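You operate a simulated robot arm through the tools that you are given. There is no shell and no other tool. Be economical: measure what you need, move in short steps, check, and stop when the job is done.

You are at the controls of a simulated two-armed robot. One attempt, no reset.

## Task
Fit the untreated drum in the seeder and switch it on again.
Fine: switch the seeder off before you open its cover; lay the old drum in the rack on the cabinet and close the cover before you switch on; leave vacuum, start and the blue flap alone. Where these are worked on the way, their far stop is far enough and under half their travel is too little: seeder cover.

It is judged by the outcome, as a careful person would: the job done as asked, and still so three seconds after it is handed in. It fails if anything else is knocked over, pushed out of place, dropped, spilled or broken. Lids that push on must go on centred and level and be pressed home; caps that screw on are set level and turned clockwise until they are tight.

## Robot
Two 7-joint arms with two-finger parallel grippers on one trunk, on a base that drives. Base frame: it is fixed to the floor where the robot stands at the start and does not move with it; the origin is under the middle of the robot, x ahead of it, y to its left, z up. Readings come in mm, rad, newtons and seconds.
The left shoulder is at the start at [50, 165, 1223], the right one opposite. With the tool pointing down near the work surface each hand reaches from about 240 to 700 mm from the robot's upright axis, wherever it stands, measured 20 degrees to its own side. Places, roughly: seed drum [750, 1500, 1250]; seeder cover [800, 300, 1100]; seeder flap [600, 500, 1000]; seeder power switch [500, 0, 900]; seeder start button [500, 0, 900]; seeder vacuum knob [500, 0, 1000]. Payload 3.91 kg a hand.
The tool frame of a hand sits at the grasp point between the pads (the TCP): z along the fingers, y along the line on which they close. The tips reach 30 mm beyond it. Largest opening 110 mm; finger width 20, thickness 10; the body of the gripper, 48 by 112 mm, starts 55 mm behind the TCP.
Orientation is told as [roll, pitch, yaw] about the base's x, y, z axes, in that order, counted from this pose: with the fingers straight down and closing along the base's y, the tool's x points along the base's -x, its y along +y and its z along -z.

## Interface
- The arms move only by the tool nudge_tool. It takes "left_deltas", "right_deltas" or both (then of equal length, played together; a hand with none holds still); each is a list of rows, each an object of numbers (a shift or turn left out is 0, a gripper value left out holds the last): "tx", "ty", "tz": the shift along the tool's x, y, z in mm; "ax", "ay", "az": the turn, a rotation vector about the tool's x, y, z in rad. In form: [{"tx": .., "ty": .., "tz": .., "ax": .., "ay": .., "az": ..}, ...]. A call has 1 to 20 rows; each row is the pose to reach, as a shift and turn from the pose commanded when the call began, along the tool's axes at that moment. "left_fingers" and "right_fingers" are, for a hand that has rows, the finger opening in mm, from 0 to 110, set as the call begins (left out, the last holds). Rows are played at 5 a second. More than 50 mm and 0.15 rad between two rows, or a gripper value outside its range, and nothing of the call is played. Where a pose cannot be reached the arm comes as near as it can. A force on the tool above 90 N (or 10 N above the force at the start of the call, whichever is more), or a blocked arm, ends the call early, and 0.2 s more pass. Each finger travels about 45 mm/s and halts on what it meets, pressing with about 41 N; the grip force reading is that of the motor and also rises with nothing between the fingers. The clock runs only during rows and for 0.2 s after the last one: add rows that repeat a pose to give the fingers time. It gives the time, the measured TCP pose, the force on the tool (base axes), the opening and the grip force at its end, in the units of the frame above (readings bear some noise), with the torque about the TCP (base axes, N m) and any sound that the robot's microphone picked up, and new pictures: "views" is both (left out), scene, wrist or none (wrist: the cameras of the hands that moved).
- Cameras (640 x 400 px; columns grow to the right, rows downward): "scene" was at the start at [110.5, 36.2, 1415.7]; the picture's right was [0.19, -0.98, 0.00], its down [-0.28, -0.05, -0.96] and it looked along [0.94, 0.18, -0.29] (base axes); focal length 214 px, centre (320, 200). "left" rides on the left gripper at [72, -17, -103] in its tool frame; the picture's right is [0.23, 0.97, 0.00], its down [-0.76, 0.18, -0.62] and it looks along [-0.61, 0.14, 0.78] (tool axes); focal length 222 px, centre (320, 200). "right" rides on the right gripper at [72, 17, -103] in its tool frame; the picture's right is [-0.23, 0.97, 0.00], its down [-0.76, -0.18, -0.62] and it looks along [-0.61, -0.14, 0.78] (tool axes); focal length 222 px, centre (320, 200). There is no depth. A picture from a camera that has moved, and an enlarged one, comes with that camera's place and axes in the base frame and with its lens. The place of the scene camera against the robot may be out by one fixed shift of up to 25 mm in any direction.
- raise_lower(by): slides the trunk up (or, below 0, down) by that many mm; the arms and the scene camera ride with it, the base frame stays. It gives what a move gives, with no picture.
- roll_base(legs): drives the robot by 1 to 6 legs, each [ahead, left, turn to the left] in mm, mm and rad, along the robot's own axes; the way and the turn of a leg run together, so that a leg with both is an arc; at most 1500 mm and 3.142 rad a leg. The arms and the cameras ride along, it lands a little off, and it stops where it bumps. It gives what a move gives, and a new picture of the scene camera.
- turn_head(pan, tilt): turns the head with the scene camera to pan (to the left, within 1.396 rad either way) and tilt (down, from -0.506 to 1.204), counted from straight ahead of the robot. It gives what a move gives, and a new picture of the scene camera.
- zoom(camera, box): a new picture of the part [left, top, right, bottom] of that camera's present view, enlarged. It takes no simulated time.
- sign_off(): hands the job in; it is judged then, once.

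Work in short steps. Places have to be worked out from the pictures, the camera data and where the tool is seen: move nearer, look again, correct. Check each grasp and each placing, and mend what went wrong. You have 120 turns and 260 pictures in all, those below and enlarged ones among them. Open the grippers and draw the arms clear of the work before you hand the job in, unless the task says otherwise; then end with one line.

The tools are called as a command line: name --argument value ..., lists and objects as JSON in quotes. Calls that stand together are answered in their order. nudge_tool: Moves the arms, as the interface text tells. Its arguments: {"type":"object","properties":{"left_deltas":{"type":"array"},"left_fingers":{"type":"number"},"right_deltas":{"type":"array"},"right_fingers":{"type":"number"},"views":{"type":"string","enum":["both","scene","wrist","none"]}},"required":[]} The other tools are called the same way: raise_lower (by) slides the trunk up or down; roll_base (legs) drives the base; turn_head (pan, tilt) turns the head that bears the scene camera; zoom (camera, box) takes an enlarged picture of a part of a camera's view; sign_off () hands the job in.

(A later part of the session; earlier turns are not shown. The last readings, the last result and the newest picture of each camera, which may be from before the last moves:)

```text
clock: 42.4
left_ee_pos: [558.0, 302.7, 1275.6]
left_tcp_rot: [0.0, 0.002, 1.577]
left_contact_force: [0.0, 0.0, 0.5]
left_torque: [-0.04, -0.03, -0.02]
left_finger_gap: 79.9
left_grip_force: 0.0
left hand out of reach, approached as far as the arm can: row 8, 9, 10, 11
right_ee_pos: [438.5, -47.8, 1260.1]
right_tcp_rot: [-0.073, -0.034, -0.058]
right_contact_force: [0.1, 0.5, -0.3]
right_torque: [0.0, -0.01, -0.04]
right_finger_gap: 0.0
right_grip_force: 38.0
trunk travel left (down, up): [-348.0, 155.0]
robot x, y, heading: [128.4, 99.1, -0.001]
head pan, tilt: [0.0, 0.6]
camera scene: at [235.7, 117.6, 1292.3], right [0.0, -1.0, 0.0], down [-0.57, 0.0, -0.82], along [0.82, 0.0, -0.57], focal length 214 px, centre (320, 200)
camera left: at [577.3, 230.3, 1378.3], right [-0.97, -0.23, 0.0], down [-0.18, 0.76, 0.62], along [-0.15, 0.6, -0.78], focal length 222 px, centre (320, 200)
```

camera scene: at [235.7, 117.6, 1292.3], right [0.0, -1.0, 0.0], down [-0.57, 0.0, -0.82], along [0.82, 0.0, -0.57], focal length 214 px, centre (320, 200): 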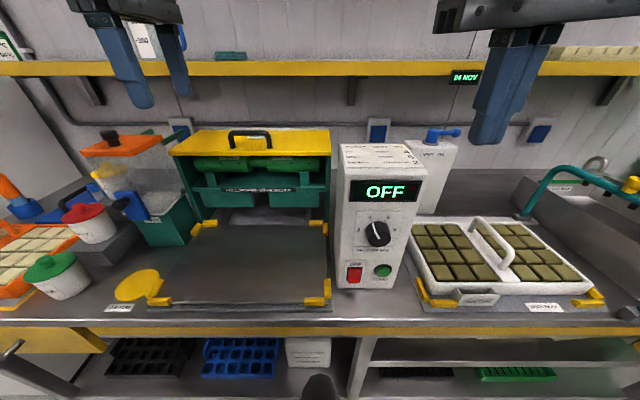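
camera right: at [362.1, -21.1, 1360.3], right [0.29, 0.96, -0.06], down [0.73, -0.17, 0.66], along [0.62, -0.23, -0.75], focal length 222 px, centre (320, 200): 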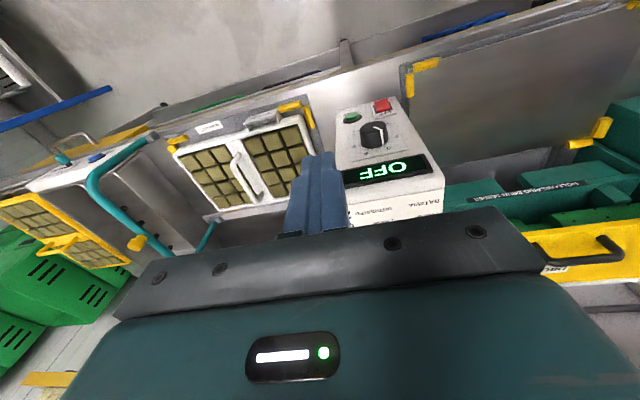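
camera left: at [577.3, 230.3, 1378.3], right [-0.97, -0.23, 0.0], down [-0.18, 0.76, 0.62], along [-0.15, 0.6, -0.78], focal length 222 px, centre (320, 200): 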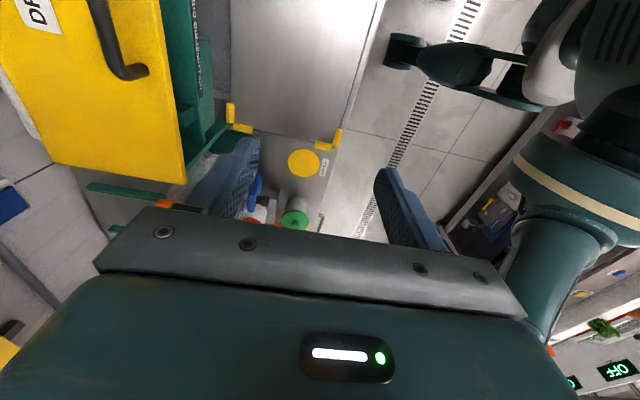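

The wrist view puts the handle near [764, ~265, ~1105], close to the cover's front edge, with the hinge near x≈920. I raise the trunk a little and tilt the left hand forward as I approach.

raise_lower --by 60

nudge_tool --left_deltas '[{"ax": 0.12, "tz": 10}, {"ax": 0.24, "tz": 20}, {"ax": 0.36, "tz": 30}, {"ax": 0.48, "tz": 40}, {"ax": 0.6, "tz": 50}]'

```text
clock: 43.4
left_ee_pos: [559.2, 302.5, 1336.0]
left_tcp_rot: [0.0, 0.0, 1.572]
left_contact_force: [-0.5, 0.5, 0.0]
left_torque: [-0.01, -0.01, 0.03]
left_finger_gap: 79.9
left_grip_force: 0.0
right_ee_pos: [438.4, -48.2, 1320.4]
right_tcp_rot: [-0.073, -0.035, -0.06]
right_contact_force: [0.5, -0.7, -0.6]
right_torque: [0.03, 0.01, -0.01]
right_finger_gap: 0.0
right_grip_force: 37.5
trunk travel left (down, up): [-408.0, 95.0]
robot x, y, heading: [129.5, 98.7, 0.001]
head pan, tilt: [0.0, 0.6]
```

```text
clock: 44.6
left_ee_pos: [558.5, 302.2, 1286.4]
left_tcp_rot: [-0.601, 0.003, 1.573]
left_contact_force: [0.1, 0.6, 0.8]
left_torque: [0.03, 0.0, -0.01]
left_finger_gap: 80.3
left_grip_force: 0.0
right_ee_pos: [438.4, -47.9, 1320.5]
right_tcp_rot: [-0.075, -0.036, -0.059]
right_contact_force: [0.4, 0.4, 0.4]
right_torque: [0.03, -0.02, -0.01]
right_finger_gap: 0.2
right_grip_force: 37.5
trunk travel left (down, up): [-408.0, 95.0]
robot x, y, heading: [129.6, 103.6, 0.002]
head pan, tilt: [0.0, 0.6]
camera scene: at [235.1, 117.7, 1352.4], right [0.0, -1.0, 0.0], down [-0.56, 0.0, -0.83], along [0.83, 0.0, -0.56], focal length 214 px, centre (320, 200)
camera left: at [514.7, 229.5, 1380.3], right [-0.8, -0.23, -0.55], down [-0.5, 0.76, 0.41], along [0.32, 0.6, -0.73], focal length 222 px, centre (320, 200)
```

scene: 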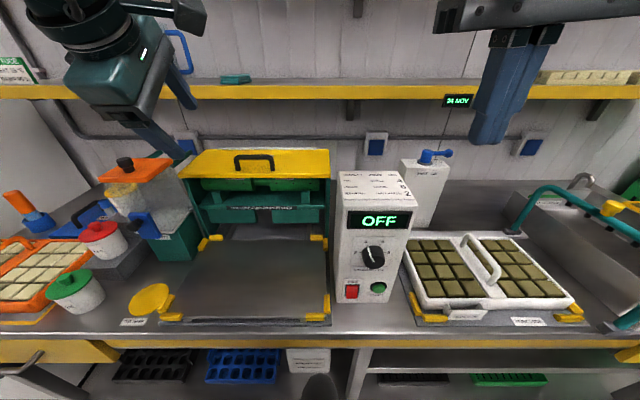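
left: 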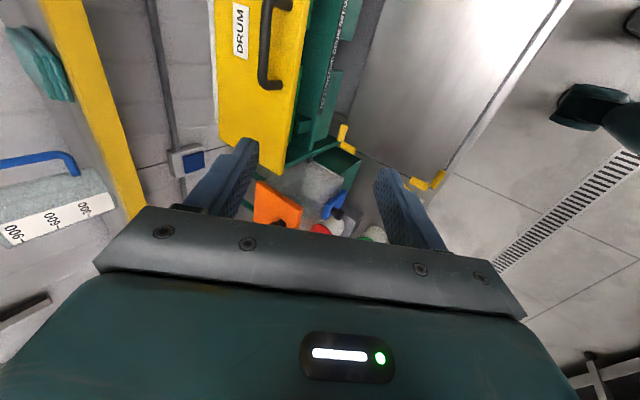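

I triangulate the handle bar to about [745, 265, 1140] and move to roughly 90 mm short of it along the finger direction.

nudge_tool --left_deltas '[{"tx": 9, "ty": -18, "tz": 34}, {"tx": 18, "ty": -36, "tz": 68}, {"tx": 28, "ty": -54, "tz": 102}, {"tx": 37, "ty": -71.5, "tz": 136}]'

```text
clock: 45.6
left_ee_pos: [694.8, 264.5, 1211.4]
left_tcp_rot: [-0.599, 0.004, 1.573]
left_contact_force: [-0.1, 0.1, 0.2]
left_torque: [-0.01, 0.02, 0.0]
left_finger_gap: 80.1
left_grip_force: 0.1
right_ee_pos: [438.4, -49.4, 1320.7]
right_tcp_rot: [-0.072, -0.033, -0.058]
right_contact_force: [0.3, -0.1, -0.4]
right_torque: [0.02, 0.0, -0.02]
right_finger_gap: 0.0
right_grip_force: 37.6
trunk travel left (down, up): [-408.0, 95.0]
robot x, y, heading: [125.1, 104.2, -0.002]
head pan, tilt: [0.0, 0.6]
camera scene: at [236.8, 117.6, 1352.2], right [0.0, -1.0, 0.0], down [-0.57, 0.0, -0.82], along [0.82, 0.0, -0.57], focal length 214 px, centre (320, 200)
camera left: at [651.4, 193.0, 1304.8], right [-0.8, -0.23, -0.55], down [-0.5, 0.76, 0.41], along [0.32, 0.61, -0.73], focal length 222 px, centre (320, 200)
```

scene: 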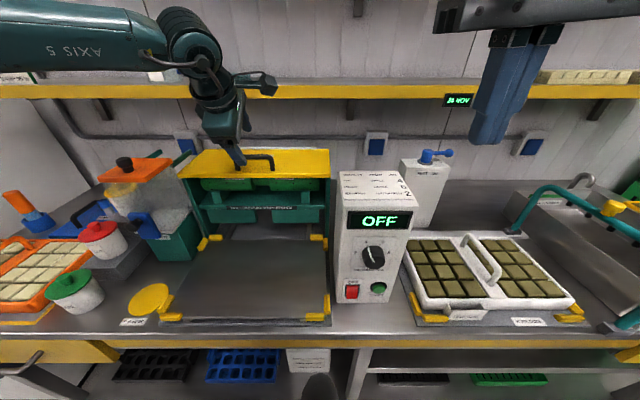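
left: 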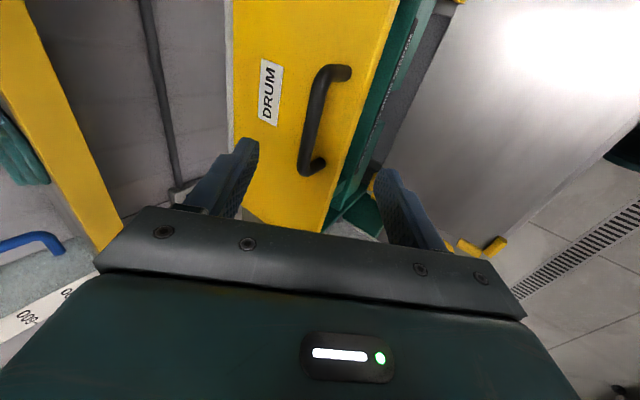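

The bar resolves to x≈757, y 223–307, z≈1135. I narrow the fingers to 50 mm and move in, stopping a bit short to check.

nudge_tool --left_fingers 52 --left_deltas '[{"tx": 1, "ty": -4, "tz": 25}, {"tx": 2, "ty": -8.5, "tz": 50}, {"tx": 2, "ty": -8.5, "tz": 62}]'

zoom --camera "left" --box '[160, 60, 480, 260]'

```text
clock: 46.4
left_ee_pos: [736.3, 263.0, 1166.3]
left_tcp_rot: [-0.599, 0.002, 1.571]
left_contact_force: [-0.5, 0.5, -0.3]
left_torque: [-0.01, -0.01, -0.03]
left_finger_gap: 52.1
left_grip_force: 0.0
right_ee_pos: [438.3, -48.2, 1319.6]
right_tcp_rot: [-0.073, -0.035, -0.057]
right_contact_force: [-0.8, -0.1, 0.1]
right_torque: [0.01, 0.0, -0.02]
right_finger_gap: 0.2
right_grip_force: 37.5
trunk travel left (down, up): [-408.0, 95.0]
robot x, y, heading: [129.0, 99.5, -0.002]
head pan, tilt: [0.0, 0.6]
camera scene: at [235.9, 117.6, 1352.3], right [0.0, -1.0, 0.0], down [-0.57, 0.0, -0.82], along [0.82, 0.0, -0.57], focal length 214 px, centre (320, 200)
camera left: at [693.0, 190.2, 1260.4], right [-0.8, -0.23, -0.55], down [-0.5, 0.76, 0.41], along [0.32, 0.61, -0.73], focal length 222 px, centre (320, 200)
```

scene: 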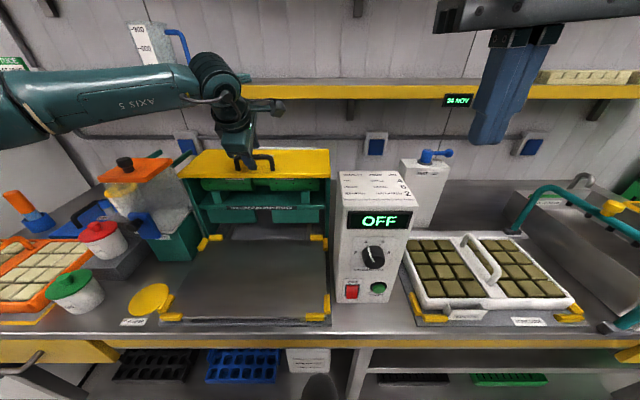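
left: 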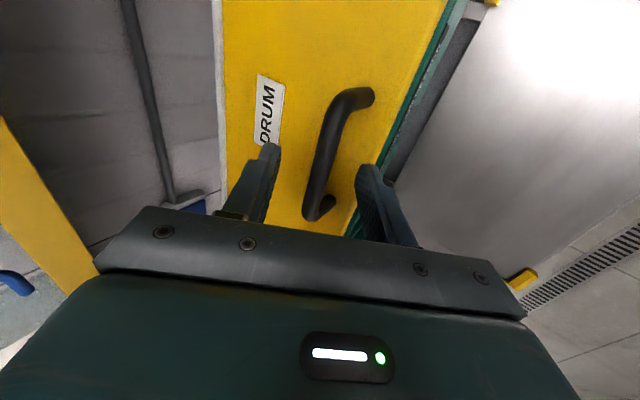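

```text
2.00 times, centred on (320, 160) of left
camera zoom: at [693.0, 190.2, 1260.4], right [-0.8, -0.23, -0.55], down [-0.5, 0.76, 0.41], along [0.32, 0.61, -0.73], focal length 444 px, centre (320, 280)
```

zoom: 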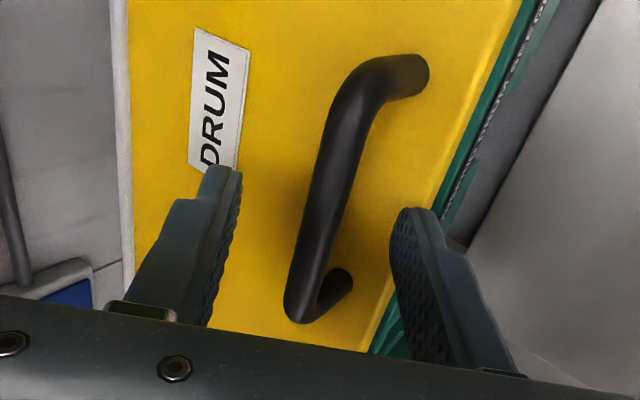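

The bar lies between the fingers. I go in another 25 mm and close.

nudge_tool --left_deltas '[{"tz": 12}, {"tz": 25}]' --views "none"

nudge_tool --left_fingers 0 --left_deltas '[{"tz": 0}, {"tz": 0}, {"tz": 0}, {"tz": 0}, {"tz": 0}]' --views "wrist"

```text
clock: 47.0
left_ee_pos: [741.8, 264.8, 1152.2]
left_tcp_rot: [-0.611, 0.006, 1.568]
left_contact_force: [-15.9, -2.4, 25.1]
left_torque: [-0.07, 1.03, 0.03]
left_finger_gap: 51.4
left_grip_force: 0.1
left hand out of reach, approached as far as the arm can: row 2
right_ee_pos: [433.6, -50.1, 1321.5]
right_tcp_rot: [-0.074, -0.041, -0.06]
right_contact_force: [0.7, 0.8, 0.3]
right_torque: [-0.01, 0.0, 0.0]
right_finger_gap: 0.4
right_grip_force: 37.3
trunk travel left (down, up): [-408.0, 95.0]
robot x, y, heading: [130.9, 98.8, 0.001]
head pan, tilt: [0.0, 0.6]
```

```text
clock: 48.2
left_ee_pos: [748.7, 268.4, 1144.7]
left_tcp_rot: [-0.601, 0.002, 1.572]
left_contact_force: [20.3, 3.2, 7.1]
left_torque: [0.75, -0.05, -0.27]
left_finger_gap: 12.4
left_grip_force: 44.8
right_ee_pos: [440.5, -47.7, 1319.4]
right_tcp_rot: [-0.072, -0.033, -0.06]
right_contact_force: [0.1, 0.1, 0.1]
right_torque: [-0.03, -0.02, 0.0]
right_finger_gap: 0.0
right_grip_force: 37.7
trunk travel left (down, up): [-408.0, 95.0]
robot x, y, heading: [127.0, 99.8, 0.0]
head pan, tilt: [0.0, 0.6]
camera left: at [705.1, 196.4, 1239.5], right [-0.8, -0.23, -0.55], down [-0.5, 0.76, 0.41], along [0.32, 0.61, -0.73], focal length 222 px, centre (320, 200)
```

left: 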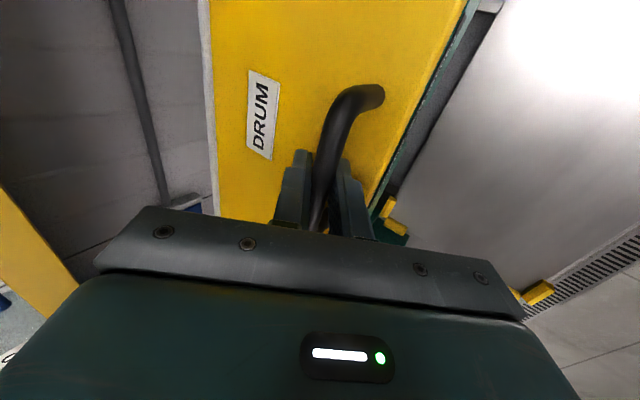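

The bar is gripped (gap 12 mm). With the hinge taken at about x 910, z 1092, I swing the cover up along the first half-radian of arc.

nudge_tool --left_deltas '[{"ty": -12.4, "tz": -9.4, "ax": 0.06}, {"ty": -25.5, "tz": -17.7, "ax": 0.12}, {"ty": -39.5, "tz": -24.3, "ax": 0.18}, {"ty": -54.1, "tz": -29.6, "ax": 0.24}, {"ty": -69.2, "tz": -33.3, "ax": 0.3}]'

```text
clock: 49.4
left_ee_pos: [782.8, 268.8, 1214.3]
left_tcp_rot: [-0.9, 0.003, 1.573]
left_contact_force: [-3.2, 4.9, -3.1]
left_torque: [0.17, 0.19, -1.18]
left_finger_gap: 12.7
left_grip_force: 44.9
right_ee_pos: [437.6, -47.6, 1321.2]
right_tcp_rot: [-0.075, -0.034, -0.06]
right_contact_force: [-0.3, 0.0, 0.2]
right_torque: [0.02, 0.0, 0.01]
right_finger_gap: 0.0
right_grip_force: 37.4
trunk travel left (down, up): [-408.0, 95.0]
robot x, y, heading: [128.2, 95.1, -0.003]
head pan, tilt: [0.0, 0.6]
camera scene: at [235.2, 118.4, 1352.4], right [0.0, -1.0, 0.0], down [-0.56, 0.0, -0.83], along [0.83, 0.0, -0.56], focal length 214 px, centre (320, 200)
camera left: at [713.4, 196.0, 1291.1], right [-0.6, -0.23, -0.76], down [-0.6, 0.76, 0.24], along [0.52, 0.61, -0.6], focal length 222 px, centre (320, 200)
```

scene: 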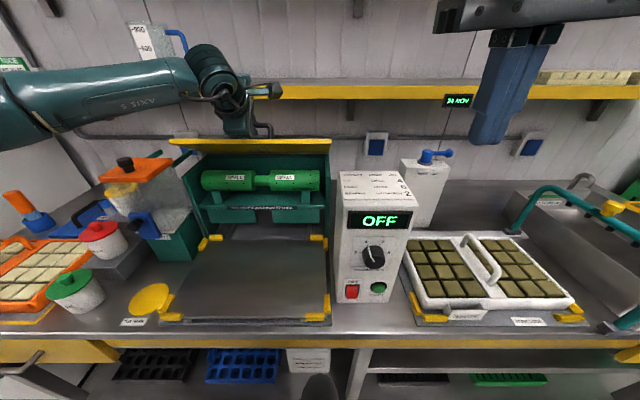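
left: 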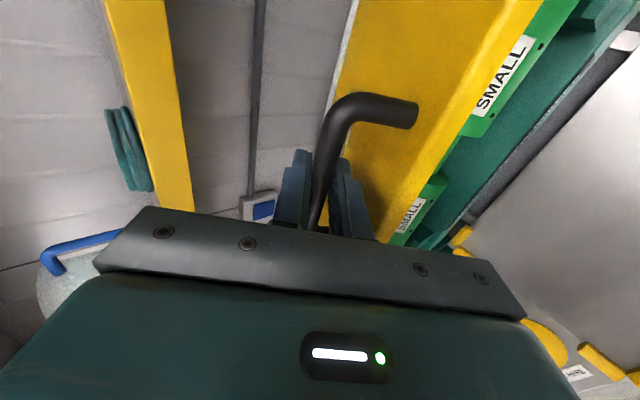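

Low forces, so the arc fits. I continue to about 1.1 rad.

nudge_tool --left_deltas '[{"ty": -15.3, "tz": 2.7, "ax": 0.06}, {"ty": -30.2, "tz": 6.9, "ax": 0.12}, {"ty": -44.7, "tz": 12.8, "ax": 0.18}, {"ty": -58.4, "tz": 20, "ax": 0.24}, {"ty": -71.6, "tz": 28.7, "ax": 0.3}, {"ty": -83.7, "tz": 38.6, "ax": 0.36}]'

```text
clock: 50.8
left_ee_pos: [825.3, 269.4, 1245.5]
left_tcp_rot: [-1.236, 0.008, 1.548]
left_contact_force: [-70.9, -39.7, -13.4]
left_torque: [0.31, 10.28, 4.87]
left_finger_gap: 12.4
left_grip_force: 44.7
left hand out of reach, approached as far as the arm can: row 1, 2, 3, 4, 5, 6
right_ee_pos: [429.3, -54.6, 1321.7]
right_tcp_rot: [-0.069, -0.041, -0.058]
right_contact_force: [-0.1, -0.1, 0.0]
right_torque: [-0.04, 0.02, -0.01]
right_finger_gap: 0.0
right_grip_force: 37.5
trunk travel left (down, up): [-408.0, 95.0]
robot x, y, heading: [127.9, 99.1, -0.006]
head pan, tilt: [0.0, 0.6]
camera scene: at [226.2, 110.9, 1353.1], right [0.0, -1.0, -0.01], down [-0.56, 0.0, -0.83], along [0.83, 0.0, -0.56], focal length 214 px, centre (320, 200)
camera left: at [732.3, 200.0, 1296.1], right [-0.33, -0.23, -0.92], down [-0.63, 0.78, 0.03], along [0.71, 0.59, -0.4], focal length 222 px, centre (320, 200)
```

scene: 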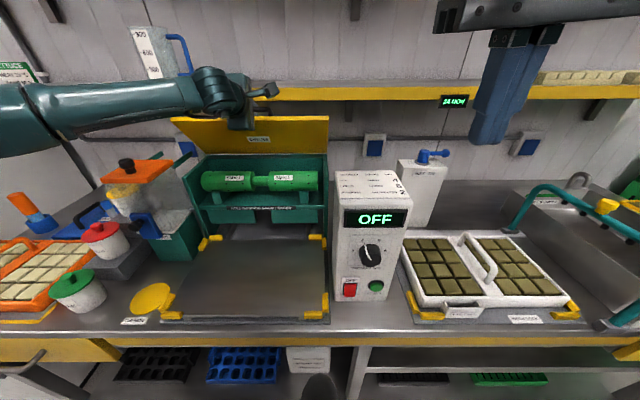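
left: 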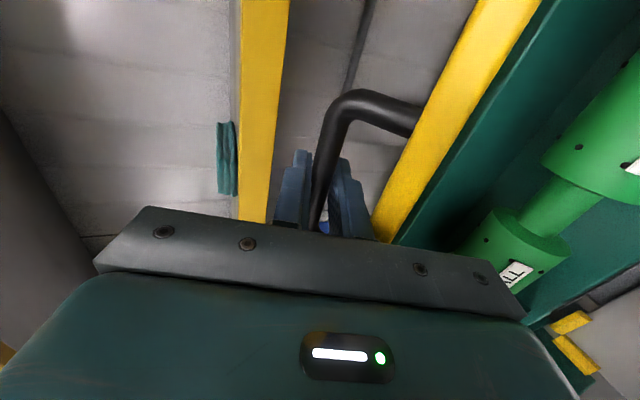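

Force rose to 71 N and the hand lagged. I enlarge the view to see whether the cover is at its stop or something touches the shelf.

zoom --camera "scene" --box '[140, 40, 380, 230]'

zoom --camera "right" --box '[0, 0, 640, 400]'

```text
2.11 times, centred on (260, 135) of scene
camera zoom: at [226.2, 110.9, 1353.1], right [0.0, -1.0, -0.01], down [-0.56, 0.0, -0.83], along [0.83, 0.0, -0.56], focal length 452 px, centre (446, 337)
```

zoom: 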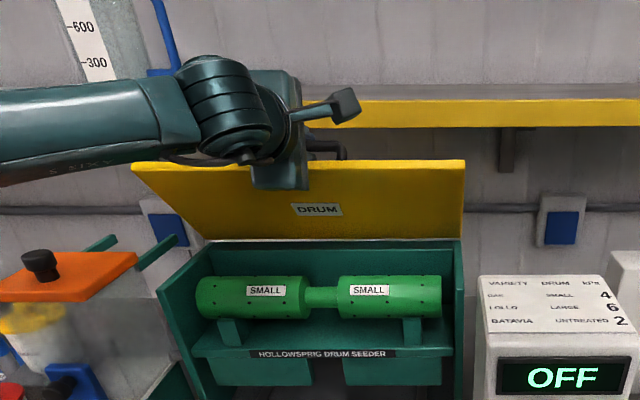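

```text
1.00 times, centred on (320, 200) of right (not enlarged: the box is as wide or as high as the picture)
camera zoom: at [352.8, -27.5, 1420.7], right [0.29, 0.96, -0.06], down [0.72, -0.18, 0.67], along [0.63, -0.23, -0.74], focal length 222 px, centre (320, 200)
```

zoom: 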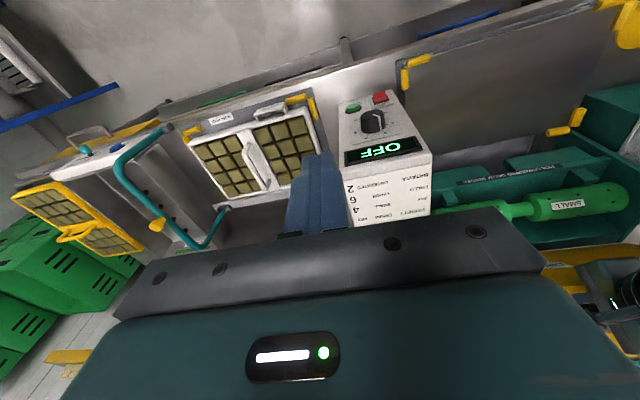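

The cover is about 0.8 rad open and the arm seems at a wrist limit, loading the grip. I back off a little with less tilt to relieve the load.

nudge_tool --left_deltas '[{"ty": 10, "tz": -13, "ax": -0.07}, {"ty": 20, "tz": -27, "ax": -0.14}, {"ty": 31, "tz": -40, "ax": -0.21}]' --views "scene"

```text
clock: 51.6
left_ee_pos: [798.5, 284.1, 1228.6]
left_tcp_rot: [-1.038, -0.005, 1.562]
left_contact_force: [15.1, -27.0, -20.5]
left_torque: [0.64, 0.02, -0.45]
left_finger_gap: 12.5
left_grip_force: 45.4
right_ee_pos: [442.0, -52.6, 1318.1]
right_tcp_rot: [-0.071, -0.029, -0.059]
right_contact_force: [0.7, -0.8, -0.6]
right_torque: [0.03, 0.01, 0.02]
right_finger_gap: 0.0
right_grip_force: 37.3
trunk travel left (down, up): [-408.0, 95.0]
robot x, y, heading: [129.0, 97.7, -0.006]
head pan, tilt: [0.0, 0.6]
camera scene: at [240.8, 113.8, 1351.6], right [0.0, -1.0, 0.0], down [-0.57, 0.0, -0.82], along [0.82, 0.0, -0.57], focal length 214 px, centre (320, 200)
```

scene: 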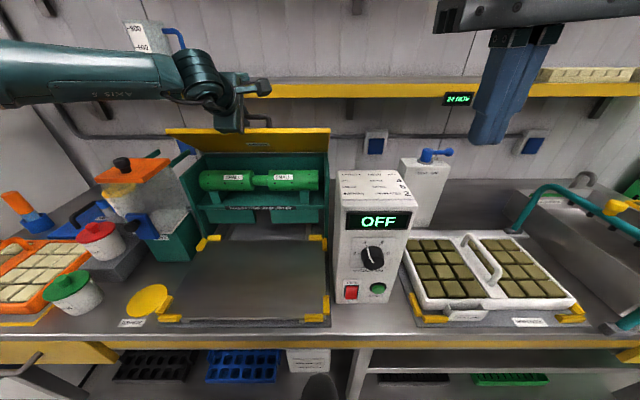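

The load dropped, with no reach warning. I continue along the arc at constant tilt, letting the round bar turn in the pads.

nudge_tool --left_deltas '[{"ty": -14.3, "tz": 6.5}, {"ty": -28.8, "tz": 14.7}, {"ty": -42.5, "tz": 24.3}]' --views "both"

```text
clock: 52.4
left_ee_pos: [825.7, 289.0, 1250.6]
left_tcp_rot: [-1.037, -0.003, 1.559]
left_contact_force: [8.6, -28.6, -23.3]
left_torque: [0.34, 0.11, -0.44]
left_finger_gap: 12.5
left_grip_force: 45.0
left hand out of reach, approached as far as the arm can: row 3
right_ee_pos: [442.2, -52.7, 1318.7]
right_tcp_rot: [-0.07, -0.03, -0.061]
right_contact_force: [-0.2, -0.2, 0.0]
right_torque: [-0.01, 0.0, -0.02]
right_finger_gap: 0.0
right_grip_force: 37.6
trunk travel left (down, up): [-408.0, 95.0]
robot x, y, heading: [131.1, 94.7, 0.002]
head pan, tilt: [0.0, 0.6]
camera scene: at [239.7, 113.4, 1351.8], right [0.0, -1.0, 0.0], down [-0.57, 0.0, -0.82], along [0.82, 0.0, -0.57], focal length 214 px, centre (320, 200)
camera left: at [745.0, 216.6, 1317.4], right [-0.5, -0.22, -0.84], down [-0.62, 0.77, 0.17], along [0.61, 0.6, -0.52], focal length 222 px, centre (320, 200)
```

scene: 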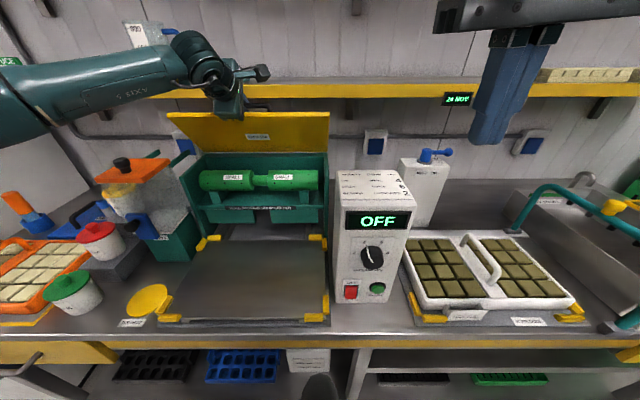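
left: 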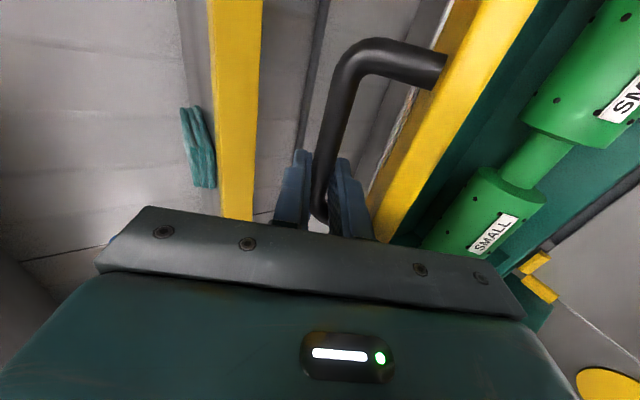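

The circle fit gives a hinge near [926, 1094], radius 176; the cover is ~0.79 rad open, and only arm reach limits me. I use the trunk and base to carry the held handle further along the arc.

raise_lower --by 9

roll_base --legs '[[25, 0, 0]]'

raise_lower --by 9

roll_base --legs '[[25, 0, 0]]'

```text
clock: 53.0
left_ee_pos: [827.1, 290.1, 1253.4]
left_tcp_rot: [-1.028, -0.002, 1.564]
left_contact_force: [13.3, -27.4, -33.6]
left_torque: [0.13, 0.17, -0.34]
left_finger_gap: 12.6
left_grip_force: 45.4
right_ee_pos: [444.3, -51.3, 1326.4]
right_tcp_rot: [-0.072, -0.029, -0.058]
right_contact_force: [0.4, -0.4, 0.6]
right_torque: [0.0, -0.03, 0.01]
right_finger_gap: 0.0
right_grip_force: 38.0
trunk travel left (down, up): [-417.0, 86.0]
robot x, y, heading: [127.5, 101.5, -0.003]
head pan, tilt: [0.0, 0.6]
```

```text
clock: 53.8
left_ee_pos: [845.2, 290.7, 1261.2]
left_tcp_rot: [-1.033, 0.003, 1.564]
left_contact_force: [-23.9, -23.5, -20.7]
left_torque: [0.66, 4.39, 1.8]
left_finger_gap: 12.6
left_grip_force: 45.1
right_ee_pos: [462.3, -51.8, 1328.2]
right_tcp_rot: [-0.07, -0.035, -0.06]
right_contact_force: [0.5, -0.3, -0.6]
right_torque: [0.0, -0.05, 0.0]
right_finger_gap: 0.1
right_grip_force: 38.1
trunk travel left (down, up): [-417.0, 86.0]
robot x, y, heading: [157.0, 99.3, 0.001]
head pan, tilt: [0.0, 0.6]
camera scene: at [259.4, 114.1, 1361.4], right [0.0, -1.0, 0.0], down [-0.56, 0.0, -0.83], along [0.83, 0.0, -0.56], focal length 214 px, centre (320, 200)
```

scene: 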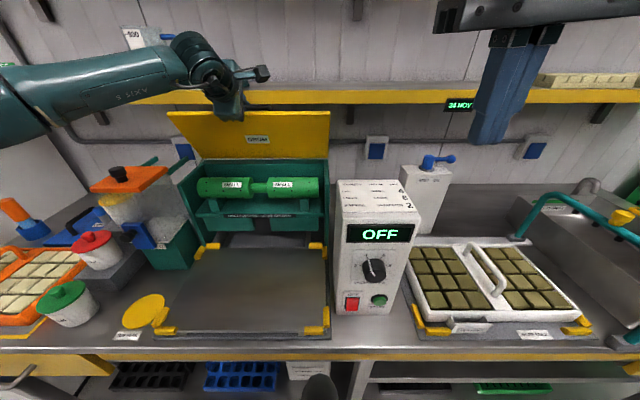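

```text
clock: 54.4
left_ee_pos: [846.1, 289.5, 1262.6]
left_tcp_rot: [-1.017, 0.005, 1.56]
left_contact_force: [-10.6, -10.2, -23.0]
left_torque: [0.2, 2.5, 0.13]
left_finger_gap: 12.7
left_grip_force: 45.2
right_ee_pos: [463.2, -49.6, 1337.9]
right_tcp_rot: [-0.074, -0.033, -0.059]
right_contact_force: [-0.1, -0.2, -1.0]
right_torque: [0.01, -0.03, -0.01]
right_finger_gap: 0.2
right_grip_force: 37.6
trunk travel left (down, up): [-426.0, 77.0]
robot x, y, heading: [152.4, 98.2, -0.005]
head pan, tilt: [0.0, 0.6]
```

```text
clock: 55.3
left_ee_pos: [852.8, 291.3, 1262.8]
left_tcp_rot: [-0.982, 0.006, 1.562]
left_contact_force: [-31.3, 3.7, 14.4]
left_torque: [0.71, 4.03, -0.32]
left_finger_gap: 12.5
left_grip_force: 45.6
right_ee_pos: [480.1, -47.0, 1339.5]
right_tcp_rot: [-0.074, -0.039, -0.055]
right_contact_force: [0.4, -0.3, 1.0]
right_torque: [-0.06, -0.01, -0.01]
right_finger_gap: 0.0
right_grip_force: 37.5
trunk travel left (down, up): [-426.0, 77.0]
robot x, y, heading: [174.1, 100.1, 0.002]
head pan, tilt: [0.0, 0.6]
stopped in leg 1: the force on the tool passed its limit at 95 N (the readings are from after the stop); the commanded pose is now the measured one
camera scene: at [276.4, 118.1, 1371.2], right [0.0, -1.0, 0.0], down [-0.56, 0.0, -0.83], along [0.83, 0.0, -0.56], focal length 214 px, centre (320, 200)
```

scene: 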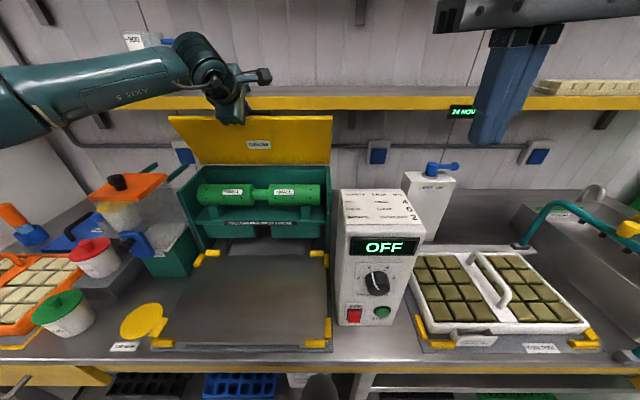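

The push stopped at 95 N with the cover ~0.95 rad open, perhaps its stop. I loosen the fingers a little around the bar to see whether the cover stays up by itself.

nudge_tool --left_fingers 34 --left_deltas '[{"tz": 0}, {"tz": 0}, {"tz": 0}, {"tz": 0}]'

zoom --camera "left" --box '[160, 0, 480, 260]'

zoom --camera "scene" --box '[140, 40, 380, 230]'

```text
clock: 56.3
left_ee_pos: [852.4, 290.2, 1267.2]
left_tcp_rot: [-0.993, 0.009, 1.559]
left_contact_force: [-23.7, 5.4, 28.7]
left_torque: [0.8, 2.26, -0.44]
left_finger_gap: 28.6
left_grip_force: 0.1
right_ee_pos: [479.1, -48.2, 1339.8]
right_tcp_rot: [-0.074, -0.04, -0.057]
right_contact_force: [-0.4, 0.0, -0.9]
right_torque: [-0.02, 0.03, -0.02]
right_finger_gap: 0.0
right_grip_force: 37.7
trunk travel left (down, up): [-426.0, 77.0]
robot x, y, heading: [176.3, 103.3, 0.0]
head pan, tilt: [0.0, 0.6]
camera scene: at [276.1, 117.9, 1371.2], right [0.0, -1.0, 0.0], down [-0.56, 0.0, -0.83], along [0.83, 0.0, -0.56], focal length 214 px, centre (320, 200)
camera left: at [775.7, 218.5, 1337.4], right [-0.53, -0.23, -0.81], down [-0.61, 0.77, 0.18], along [0.58, 0.6, -0.55], focal length 222 px, centre (320, 200)
```

scene: 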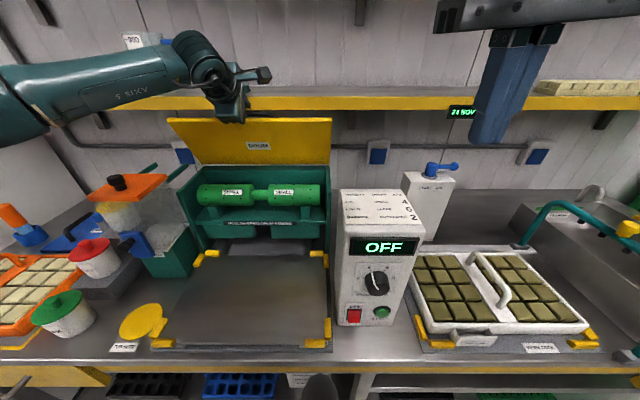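
left: 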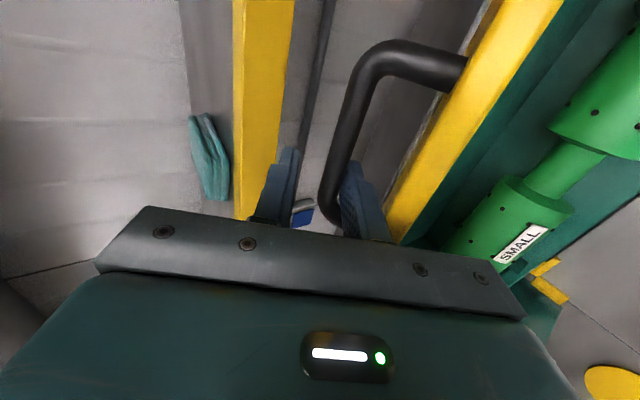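

```text
1.54 times, centred on (320, 130) of left
camera zoom: at [775.7, 218.5, 1337.4], right [-0.53, -0.23, -0.81], down [-0.61, 0.77, 0.18], along [0.58, 0.6, -0.55], focal length 342 px, centre (320, 308)
```

zoom: 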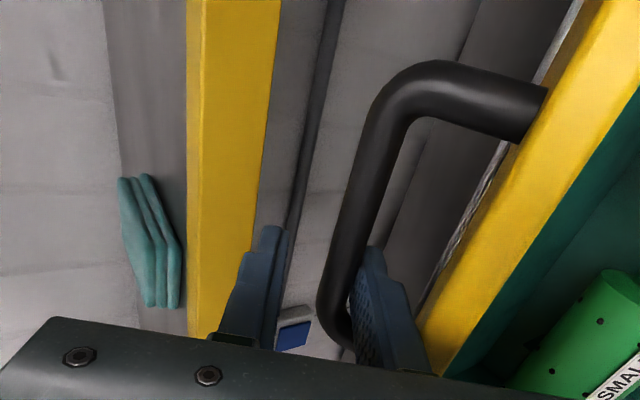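

```text
2.11 times, centred on (260, 135) of scene
camera zoom: at [276.1, 117.9, 1371.2], right [0.0, -1.0, 0.0], down [-0.56, 0.0, -0.83], along [0.83, 0.0, -0.56], focal length 452 px, centre (446, 337)
```

zoom: 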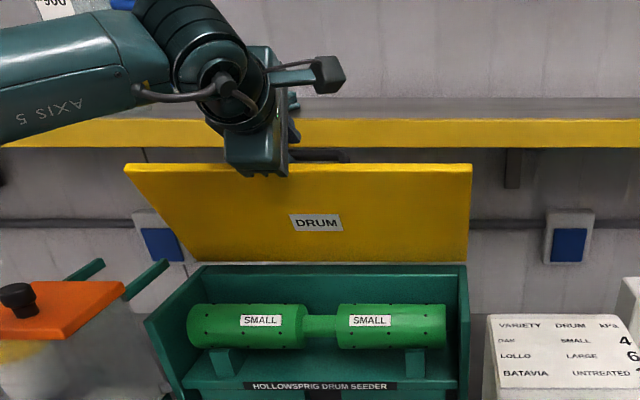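

The rear finger appears to be touching the shelf edge — that was the block. I shift the hand slightly forward/down (away from the shelf) to see if the bar follows.

nudge_tool --left_fingers 34 --left_deltas '[{"ty": 4}, {"ty": 8}, {"ty": 8}]' --views "wrist"

zoom --camera "left" --box '[160, 0, 480, 260]'

```text
clock: 57.1
left_ee_pos: [855.2, 289.6, 1248.6]
left_tcp_rot: [-0.975, 0.009, 1.56]
left_contact_force: [-0.3, 0.3, -3.6]
left_torque: [0.03, -0.09, 0.0]
left_finger_gap: 35.9
left_grip_force: 1.9
right_ee_pos: [486.8, -47.0, 1338.1]
right_tcp_rot: [-0.072, -0.035, -0.058]
right_contact_force: [0.0, -0.1, 0.0]
right_torque: [0.02, -0.02, 0.06]
right_finger_gap: 0.2
right_grip_force: 37.1
trunk travel left (down, up): [-426.0, 77.0]
robot x, y, heading: [175.2, 102.0, 0.006]
head pan, tilt: [0.0, 0.6]
camera left: at [779.4, 218.2, 1320.5], right [-0.55, -0.23, -0.8], down [-0.61, 0.77, 0.2], along [0.57, 0.6, -0.56], focal length 222 px, centre (320, 200)
```

left: 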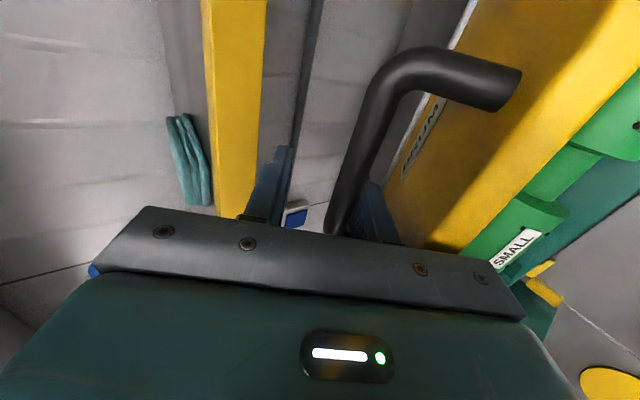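

```text
1.54 times, centred on (320, 130) of left
camera zoom: at [779.4, 218.2, 1320.5], right [-0.55, -0.23, -0.8], down [-0.61, 0.77, 0.2], along [0.57, 0.6, -0.56], focal length 342 px, centre (320, 308)
```

zoom: 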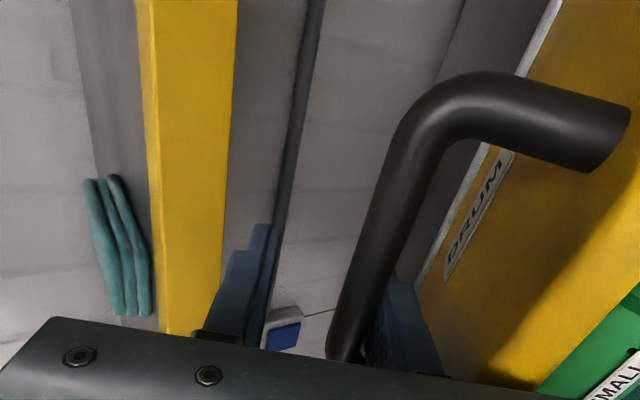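

The cover sags with the finger, so it isn't at its stop; my gripper body was pressing on the cover's front edge. While the left hand keeps it up, I bring the closed right hand in from the front beneath the cover to push it fully open.

nudge_tool --right_deltas '[{"tx": -30, "ty": 23, "tz": 10, "ay": -0.15}, {"tx": -60, "ty": 46, "tz": 25, "ay": -0.3}, {"tx": -90, "ty": 70, "tz": 40, "ay": -0.45}, {"tx": -120, "ty": 93, "tz": 60, "ay": -0.6}, {"tx": -150, "ty": 117, "tz": 80, "ay": -0.75}, {"tx": -180, "ty": 140, "tz": 100, "ay": -0.9}, {"tx": -205, "ty": 163, "tz": 120, "ay": -1.05}, {"tx": -225, "ty": 187, "tz": 137, "ay": -1.2}]'

```text
clock: 58.9
left_ee_pos: [856.2, 290.4, 1250.3]
left_tcp_rot: [-0.978, 0.007, 1.561]
left_contact_force: [-1.2, 0.8, -2.6]
left_torque: [0.05, -0.07, -0.02]
left_finger_gap: 35.1
left_grip_force: 1.2
right_ee_pos: [727.2, 114.6, 1196.4]
right_tcp_rot: [-0.221, -1.228, 0.151]
right_contact_force: [0.8, -0.5, 0.0]
right_torque: [0.0, 0.01, -0.03]
right_finger_gap: 0.1
right_grip_force: 38.1
trunk travel left (down, up): [-426.0, 77.0]
robot x, y, heading: [178.5, 99.5, 0.005]
head pan, tilt: [0.0, 0.6]
camera scene: at [283.6, 118.1, 1370.3], right [0.0, -1.0, 0.0], down [-0.57, 0.0, -0.82], along [0.82, 0.0, -0.57], focal length 214 px, centre (320, 200)
camera right: at [605.7, 134.7, 1161.4], right [0.13, 0.98, 0.14], down [-0.35, -0.09, 0.93], along [0.93, -0.17, 0.33], focal length 222 px, centre (320, 200)
```

scene: 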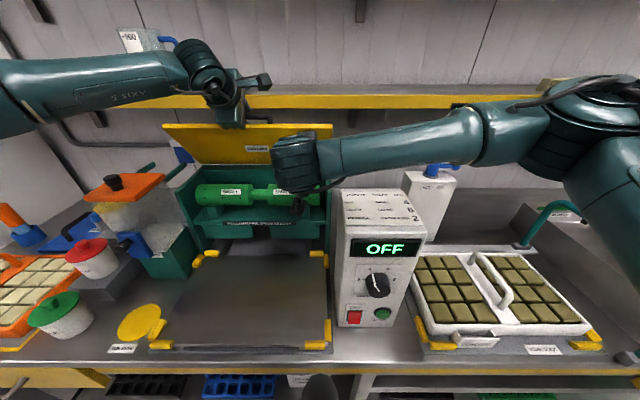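
right: 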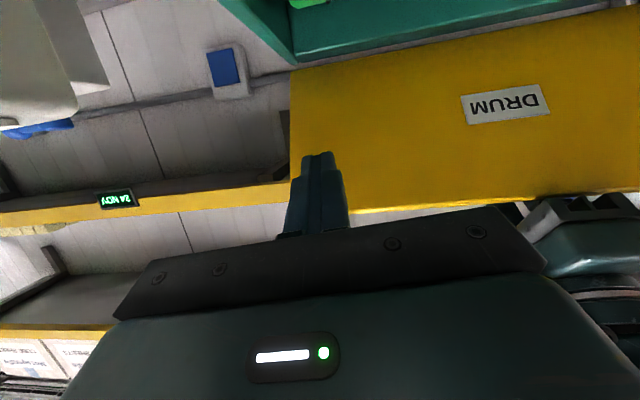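

The tip is near the cover's right end; I shift left 35 mm, up 20 mm, then move ahead to near contact.

nudge_tool --right_deltas '[{"tx": -20.7, "ty": 33, "tz": -9}, {"tx": -30.6, "ty": 35, "tz": 19}, {"tx": -38.9, "ty": 36, "tz": 42.7}, {"tx": -42.2, "ty": 37, "tz": 52}]'

```text
clock: 59.9
left_ee_pos: [852.8, 290.2, 1255.7]
left_tcp_rot: [-0.99, 0.008, 1.561]
left_contact_force: [17.0, 0.6, 12.9]
left_torque: [0.16, 0.51, -0.21]
left_finger_gap: 24.6
left_grip_force: 0.0
right_ee_pos: [786.2, 151.6, 1215.0]
right_tcp_rot: [-0.224, -1.222, 0.156]
right_contact_force: [-30.6, -1.2, -7.7]
right_torque: [0.04, 0.28, -0.09]
right_finger_gap: 0.0
right_grip_force: 37.7
trunk travel left (down, up): [-426.0, 77.0]
robot x, y, heading: [174.4, 100.4, 0.001]
head pan, tilt: [0.0, 0.6]
camera scene: at [280.7, 117.4, 1370.7], right [0.0, -1.0, 0.0], down [-0.56, 0.0, -0.83], along [0.83, 0.0, -0.56], focal length 214 px, centre (320, 200)
camera right: at [664.7, 171.4, 1179.8], right [0.13, 0.98, 0.14], down [-0.34, -0.09, 0.94], along [0.93, -0.17, 0.32], focal length 222 px, centre (320, 200)
```

scene: 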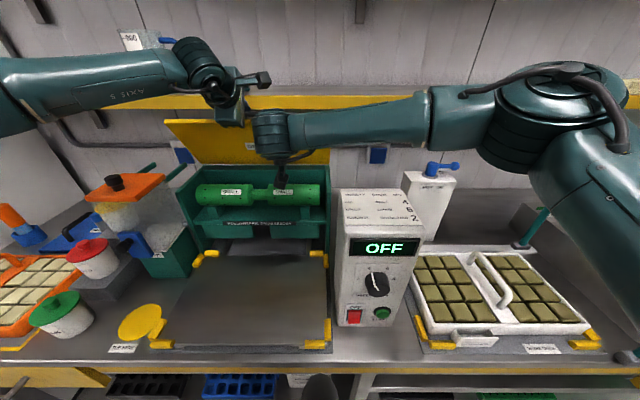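
right: 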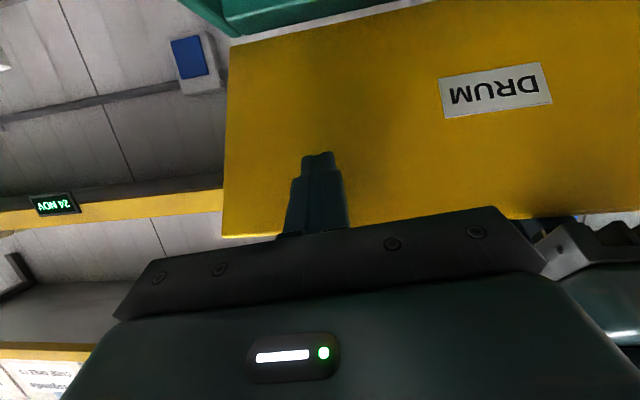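

The right tip now supports the cover. I withdraw the left hand straight back from the bar.

nudge_tool --left_deltas '[{"tz": -20}, {"tz": -45}, {"tz": -75}, {"tz": -110}, {"tz": -150}]'

```text
clock: 61.1
left_ee_pos: [729.7, 292.8, 1333.3]
left_tcp_rot: [-0.979, 0.007, 1.563]
left_contact_force: [-0.5, -0.6, -0.7]
left_torque: [-0.02, -0.02, 0.02]
left_finger_gap: 34.0
left_grip_force: 0.1
right_ee_pos: [791.5, 147.9, 1217.3]
right_tcp_rot: [-0.22, -1.231, 0.147]
right_contact_force: [-0.2, -0.5, 0.1]
right_torque: [0.05, -0.02, 0.01]
right_finger_gap: 0.2
right_grip_force: 37.8
trunk travel left (down, up): [-426.0, 77.0]
robot x, y, heading: [172.5, 101.7, 0.005]
head pan, tilt: [0.0, 0.6]
camera scene: at [282.2, 117.7, 1370.5], right [0.0, -1.0, 0.0], down [-0.56, 0.0, -0.83], along [0.83, 0.0, -0.56], focal length 214 px, centre (320, 200)
camera left: at [653.5, 220.3, 1405.1], right [-0.55, -0.23, -0.81], down [-0.61, 0.77, 0.2], along [0.57, 0.6, -0.56], focal length 222 px, centre (320, 200)
```

scene: 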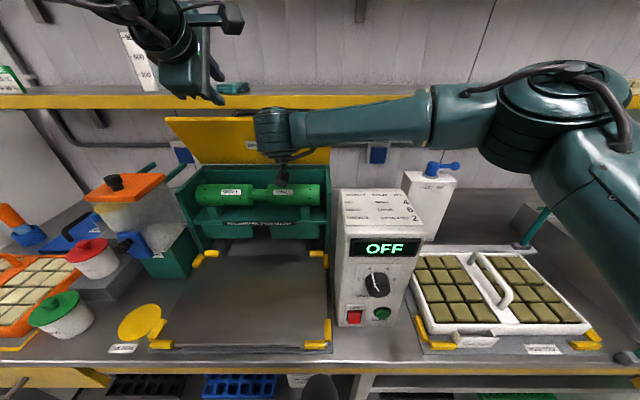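
left: 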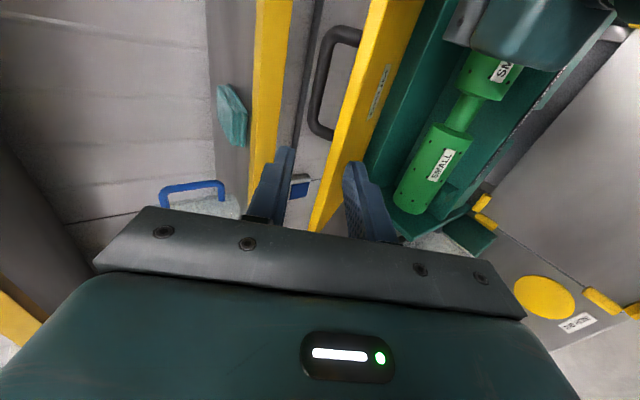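

The cover rests on the right fingertips. I push it further back along its arc toward the stop.

nudge_tool --right_deltas '[{"tx": -16, "ty": 0.4, "tz": 15.6}, {"tx": -30.2, "ty": 1, "tz": 31.9}, {"tx": -43.4, "ty": 1.6, "tz": 48.5}, {"tx": -52.1, "ty": 2.2, "tz": 61.4}, {"tx": -59.9, "ty": 2.8, "tz": 74.5}]'

```text
clock: 62.3
left_ee_pos: [728.4, 290.8, 1334.1]
left_tcp_rot: [-0.982, 0.007, 1.559]
left_contact_force: [-0.2, 0.3, 0.0]
left_torque: [-0.05, 0.02, -0.02]
left_finger_gap: 33.8
left_grip_force: 0.0
right_ee_pos: [877.6, 149.9, 1247.8]
right_tcp_rot: [-0.218, -1.223, 0.147]
right_contact_force: [-28.1, -6.4, -7.0]
right_torque: [-0.06, 0.25, -0.1]
right_finger_gap: 0.0
right_grip_force: 37.8
trunk travel left (down, up): [-426.0, 77.0]
robot x, y, heading: [171.5, 98.8, -0.003]
head pan, tilt: [0.0, 0.6]
camera scene: at [279.6, 116.7, 1370.5], right [0.0, -1.0, 0.0], down [-0.56, 0.0, -0.83], along [0.83, 0.0, -0.56], focal length 214 px, centre (320, 200)
camera right: at [755.7, 170.2, 1212.2], right [0.13, 0.98, 0.14], down [-0.34, -0.09, 0.94], along [0.93, -0.17, 0.32], focal length 222 px, centre (320, 200)
```

scene: 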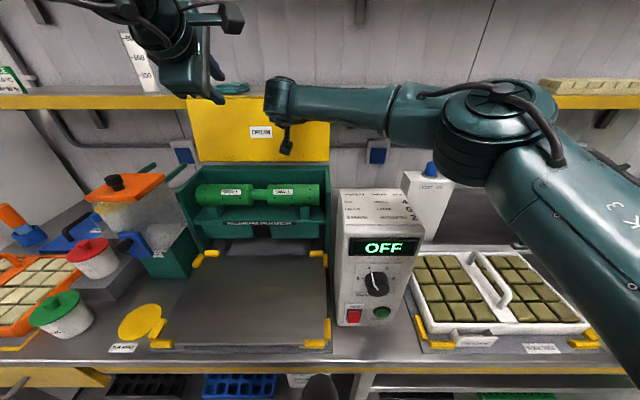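
right: 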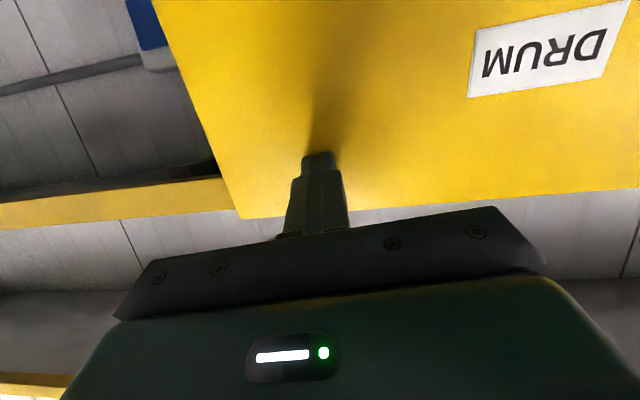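

28 N of resistance at about 1.4 rad: the far stop. I draw the right hand back a bit to see if the cover stays.

nudge_tool --right_deltas '[{"tz": -5}, {"tz": -12}, {"tz": -20}, {"tz": -28}, {"tz": -28}]'

```text
clock: 63.5
left_ee_pos: [732.0, 291.9, 1333.7]
left_tcp_rot: [-0.979, 0.007, 1.561]
left_contact_force: [-0.3, 1.1, -0.3]
left_torque: [0.01, 0.01, 0.03]
left_finger_gap: 34.2
left_grip_force: 0.0
right_ee_pos: [854.4, 152.0, 1255.3]
right_tcp_rot: [-0.219, -1.228, 0.148]
right_contact_force: [-0.1, -0.3, -1.0]
right_torque: [-0.01, 0.02, -0.04]
right_finger_gap: 0.1
right_grip_force: 37.3
trunk travel left (down, up): [-426.0, 77.0]
robot x, y, heading: [176.8, 96.8, -0.001]
head pan, tilt: [0.0, 0.6]
camera scene: at [283.4, 117.9, 1370.3], right [0.0, -1.0, 0.0], down [-0.57, 0.0, -0.82], along [0.82, 0.0, -0.57], focal length 214 px, centre (320, 200)
camera right: at [733.5, 172.5, 1221.4], right [0.13, 0.98, 0.14], down [-0.34, -0.09, 0.93], along [0.93, -0.17, 0.33], focal length 222 px, centre (320, 200)
```

scene: 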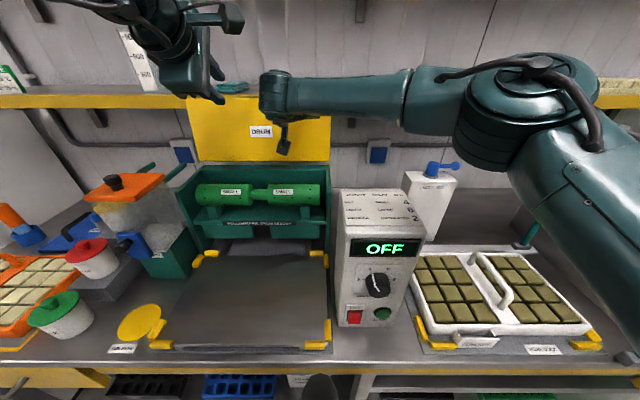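
right: 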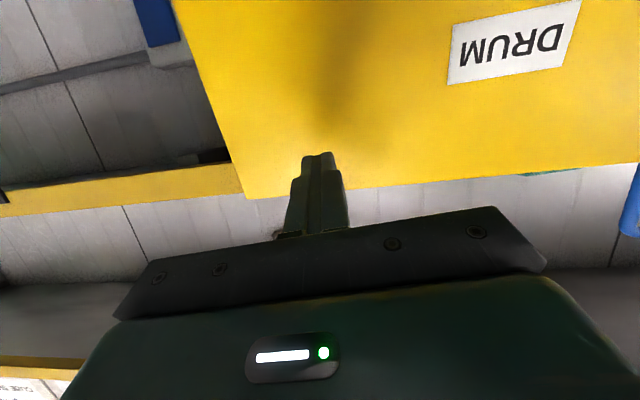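

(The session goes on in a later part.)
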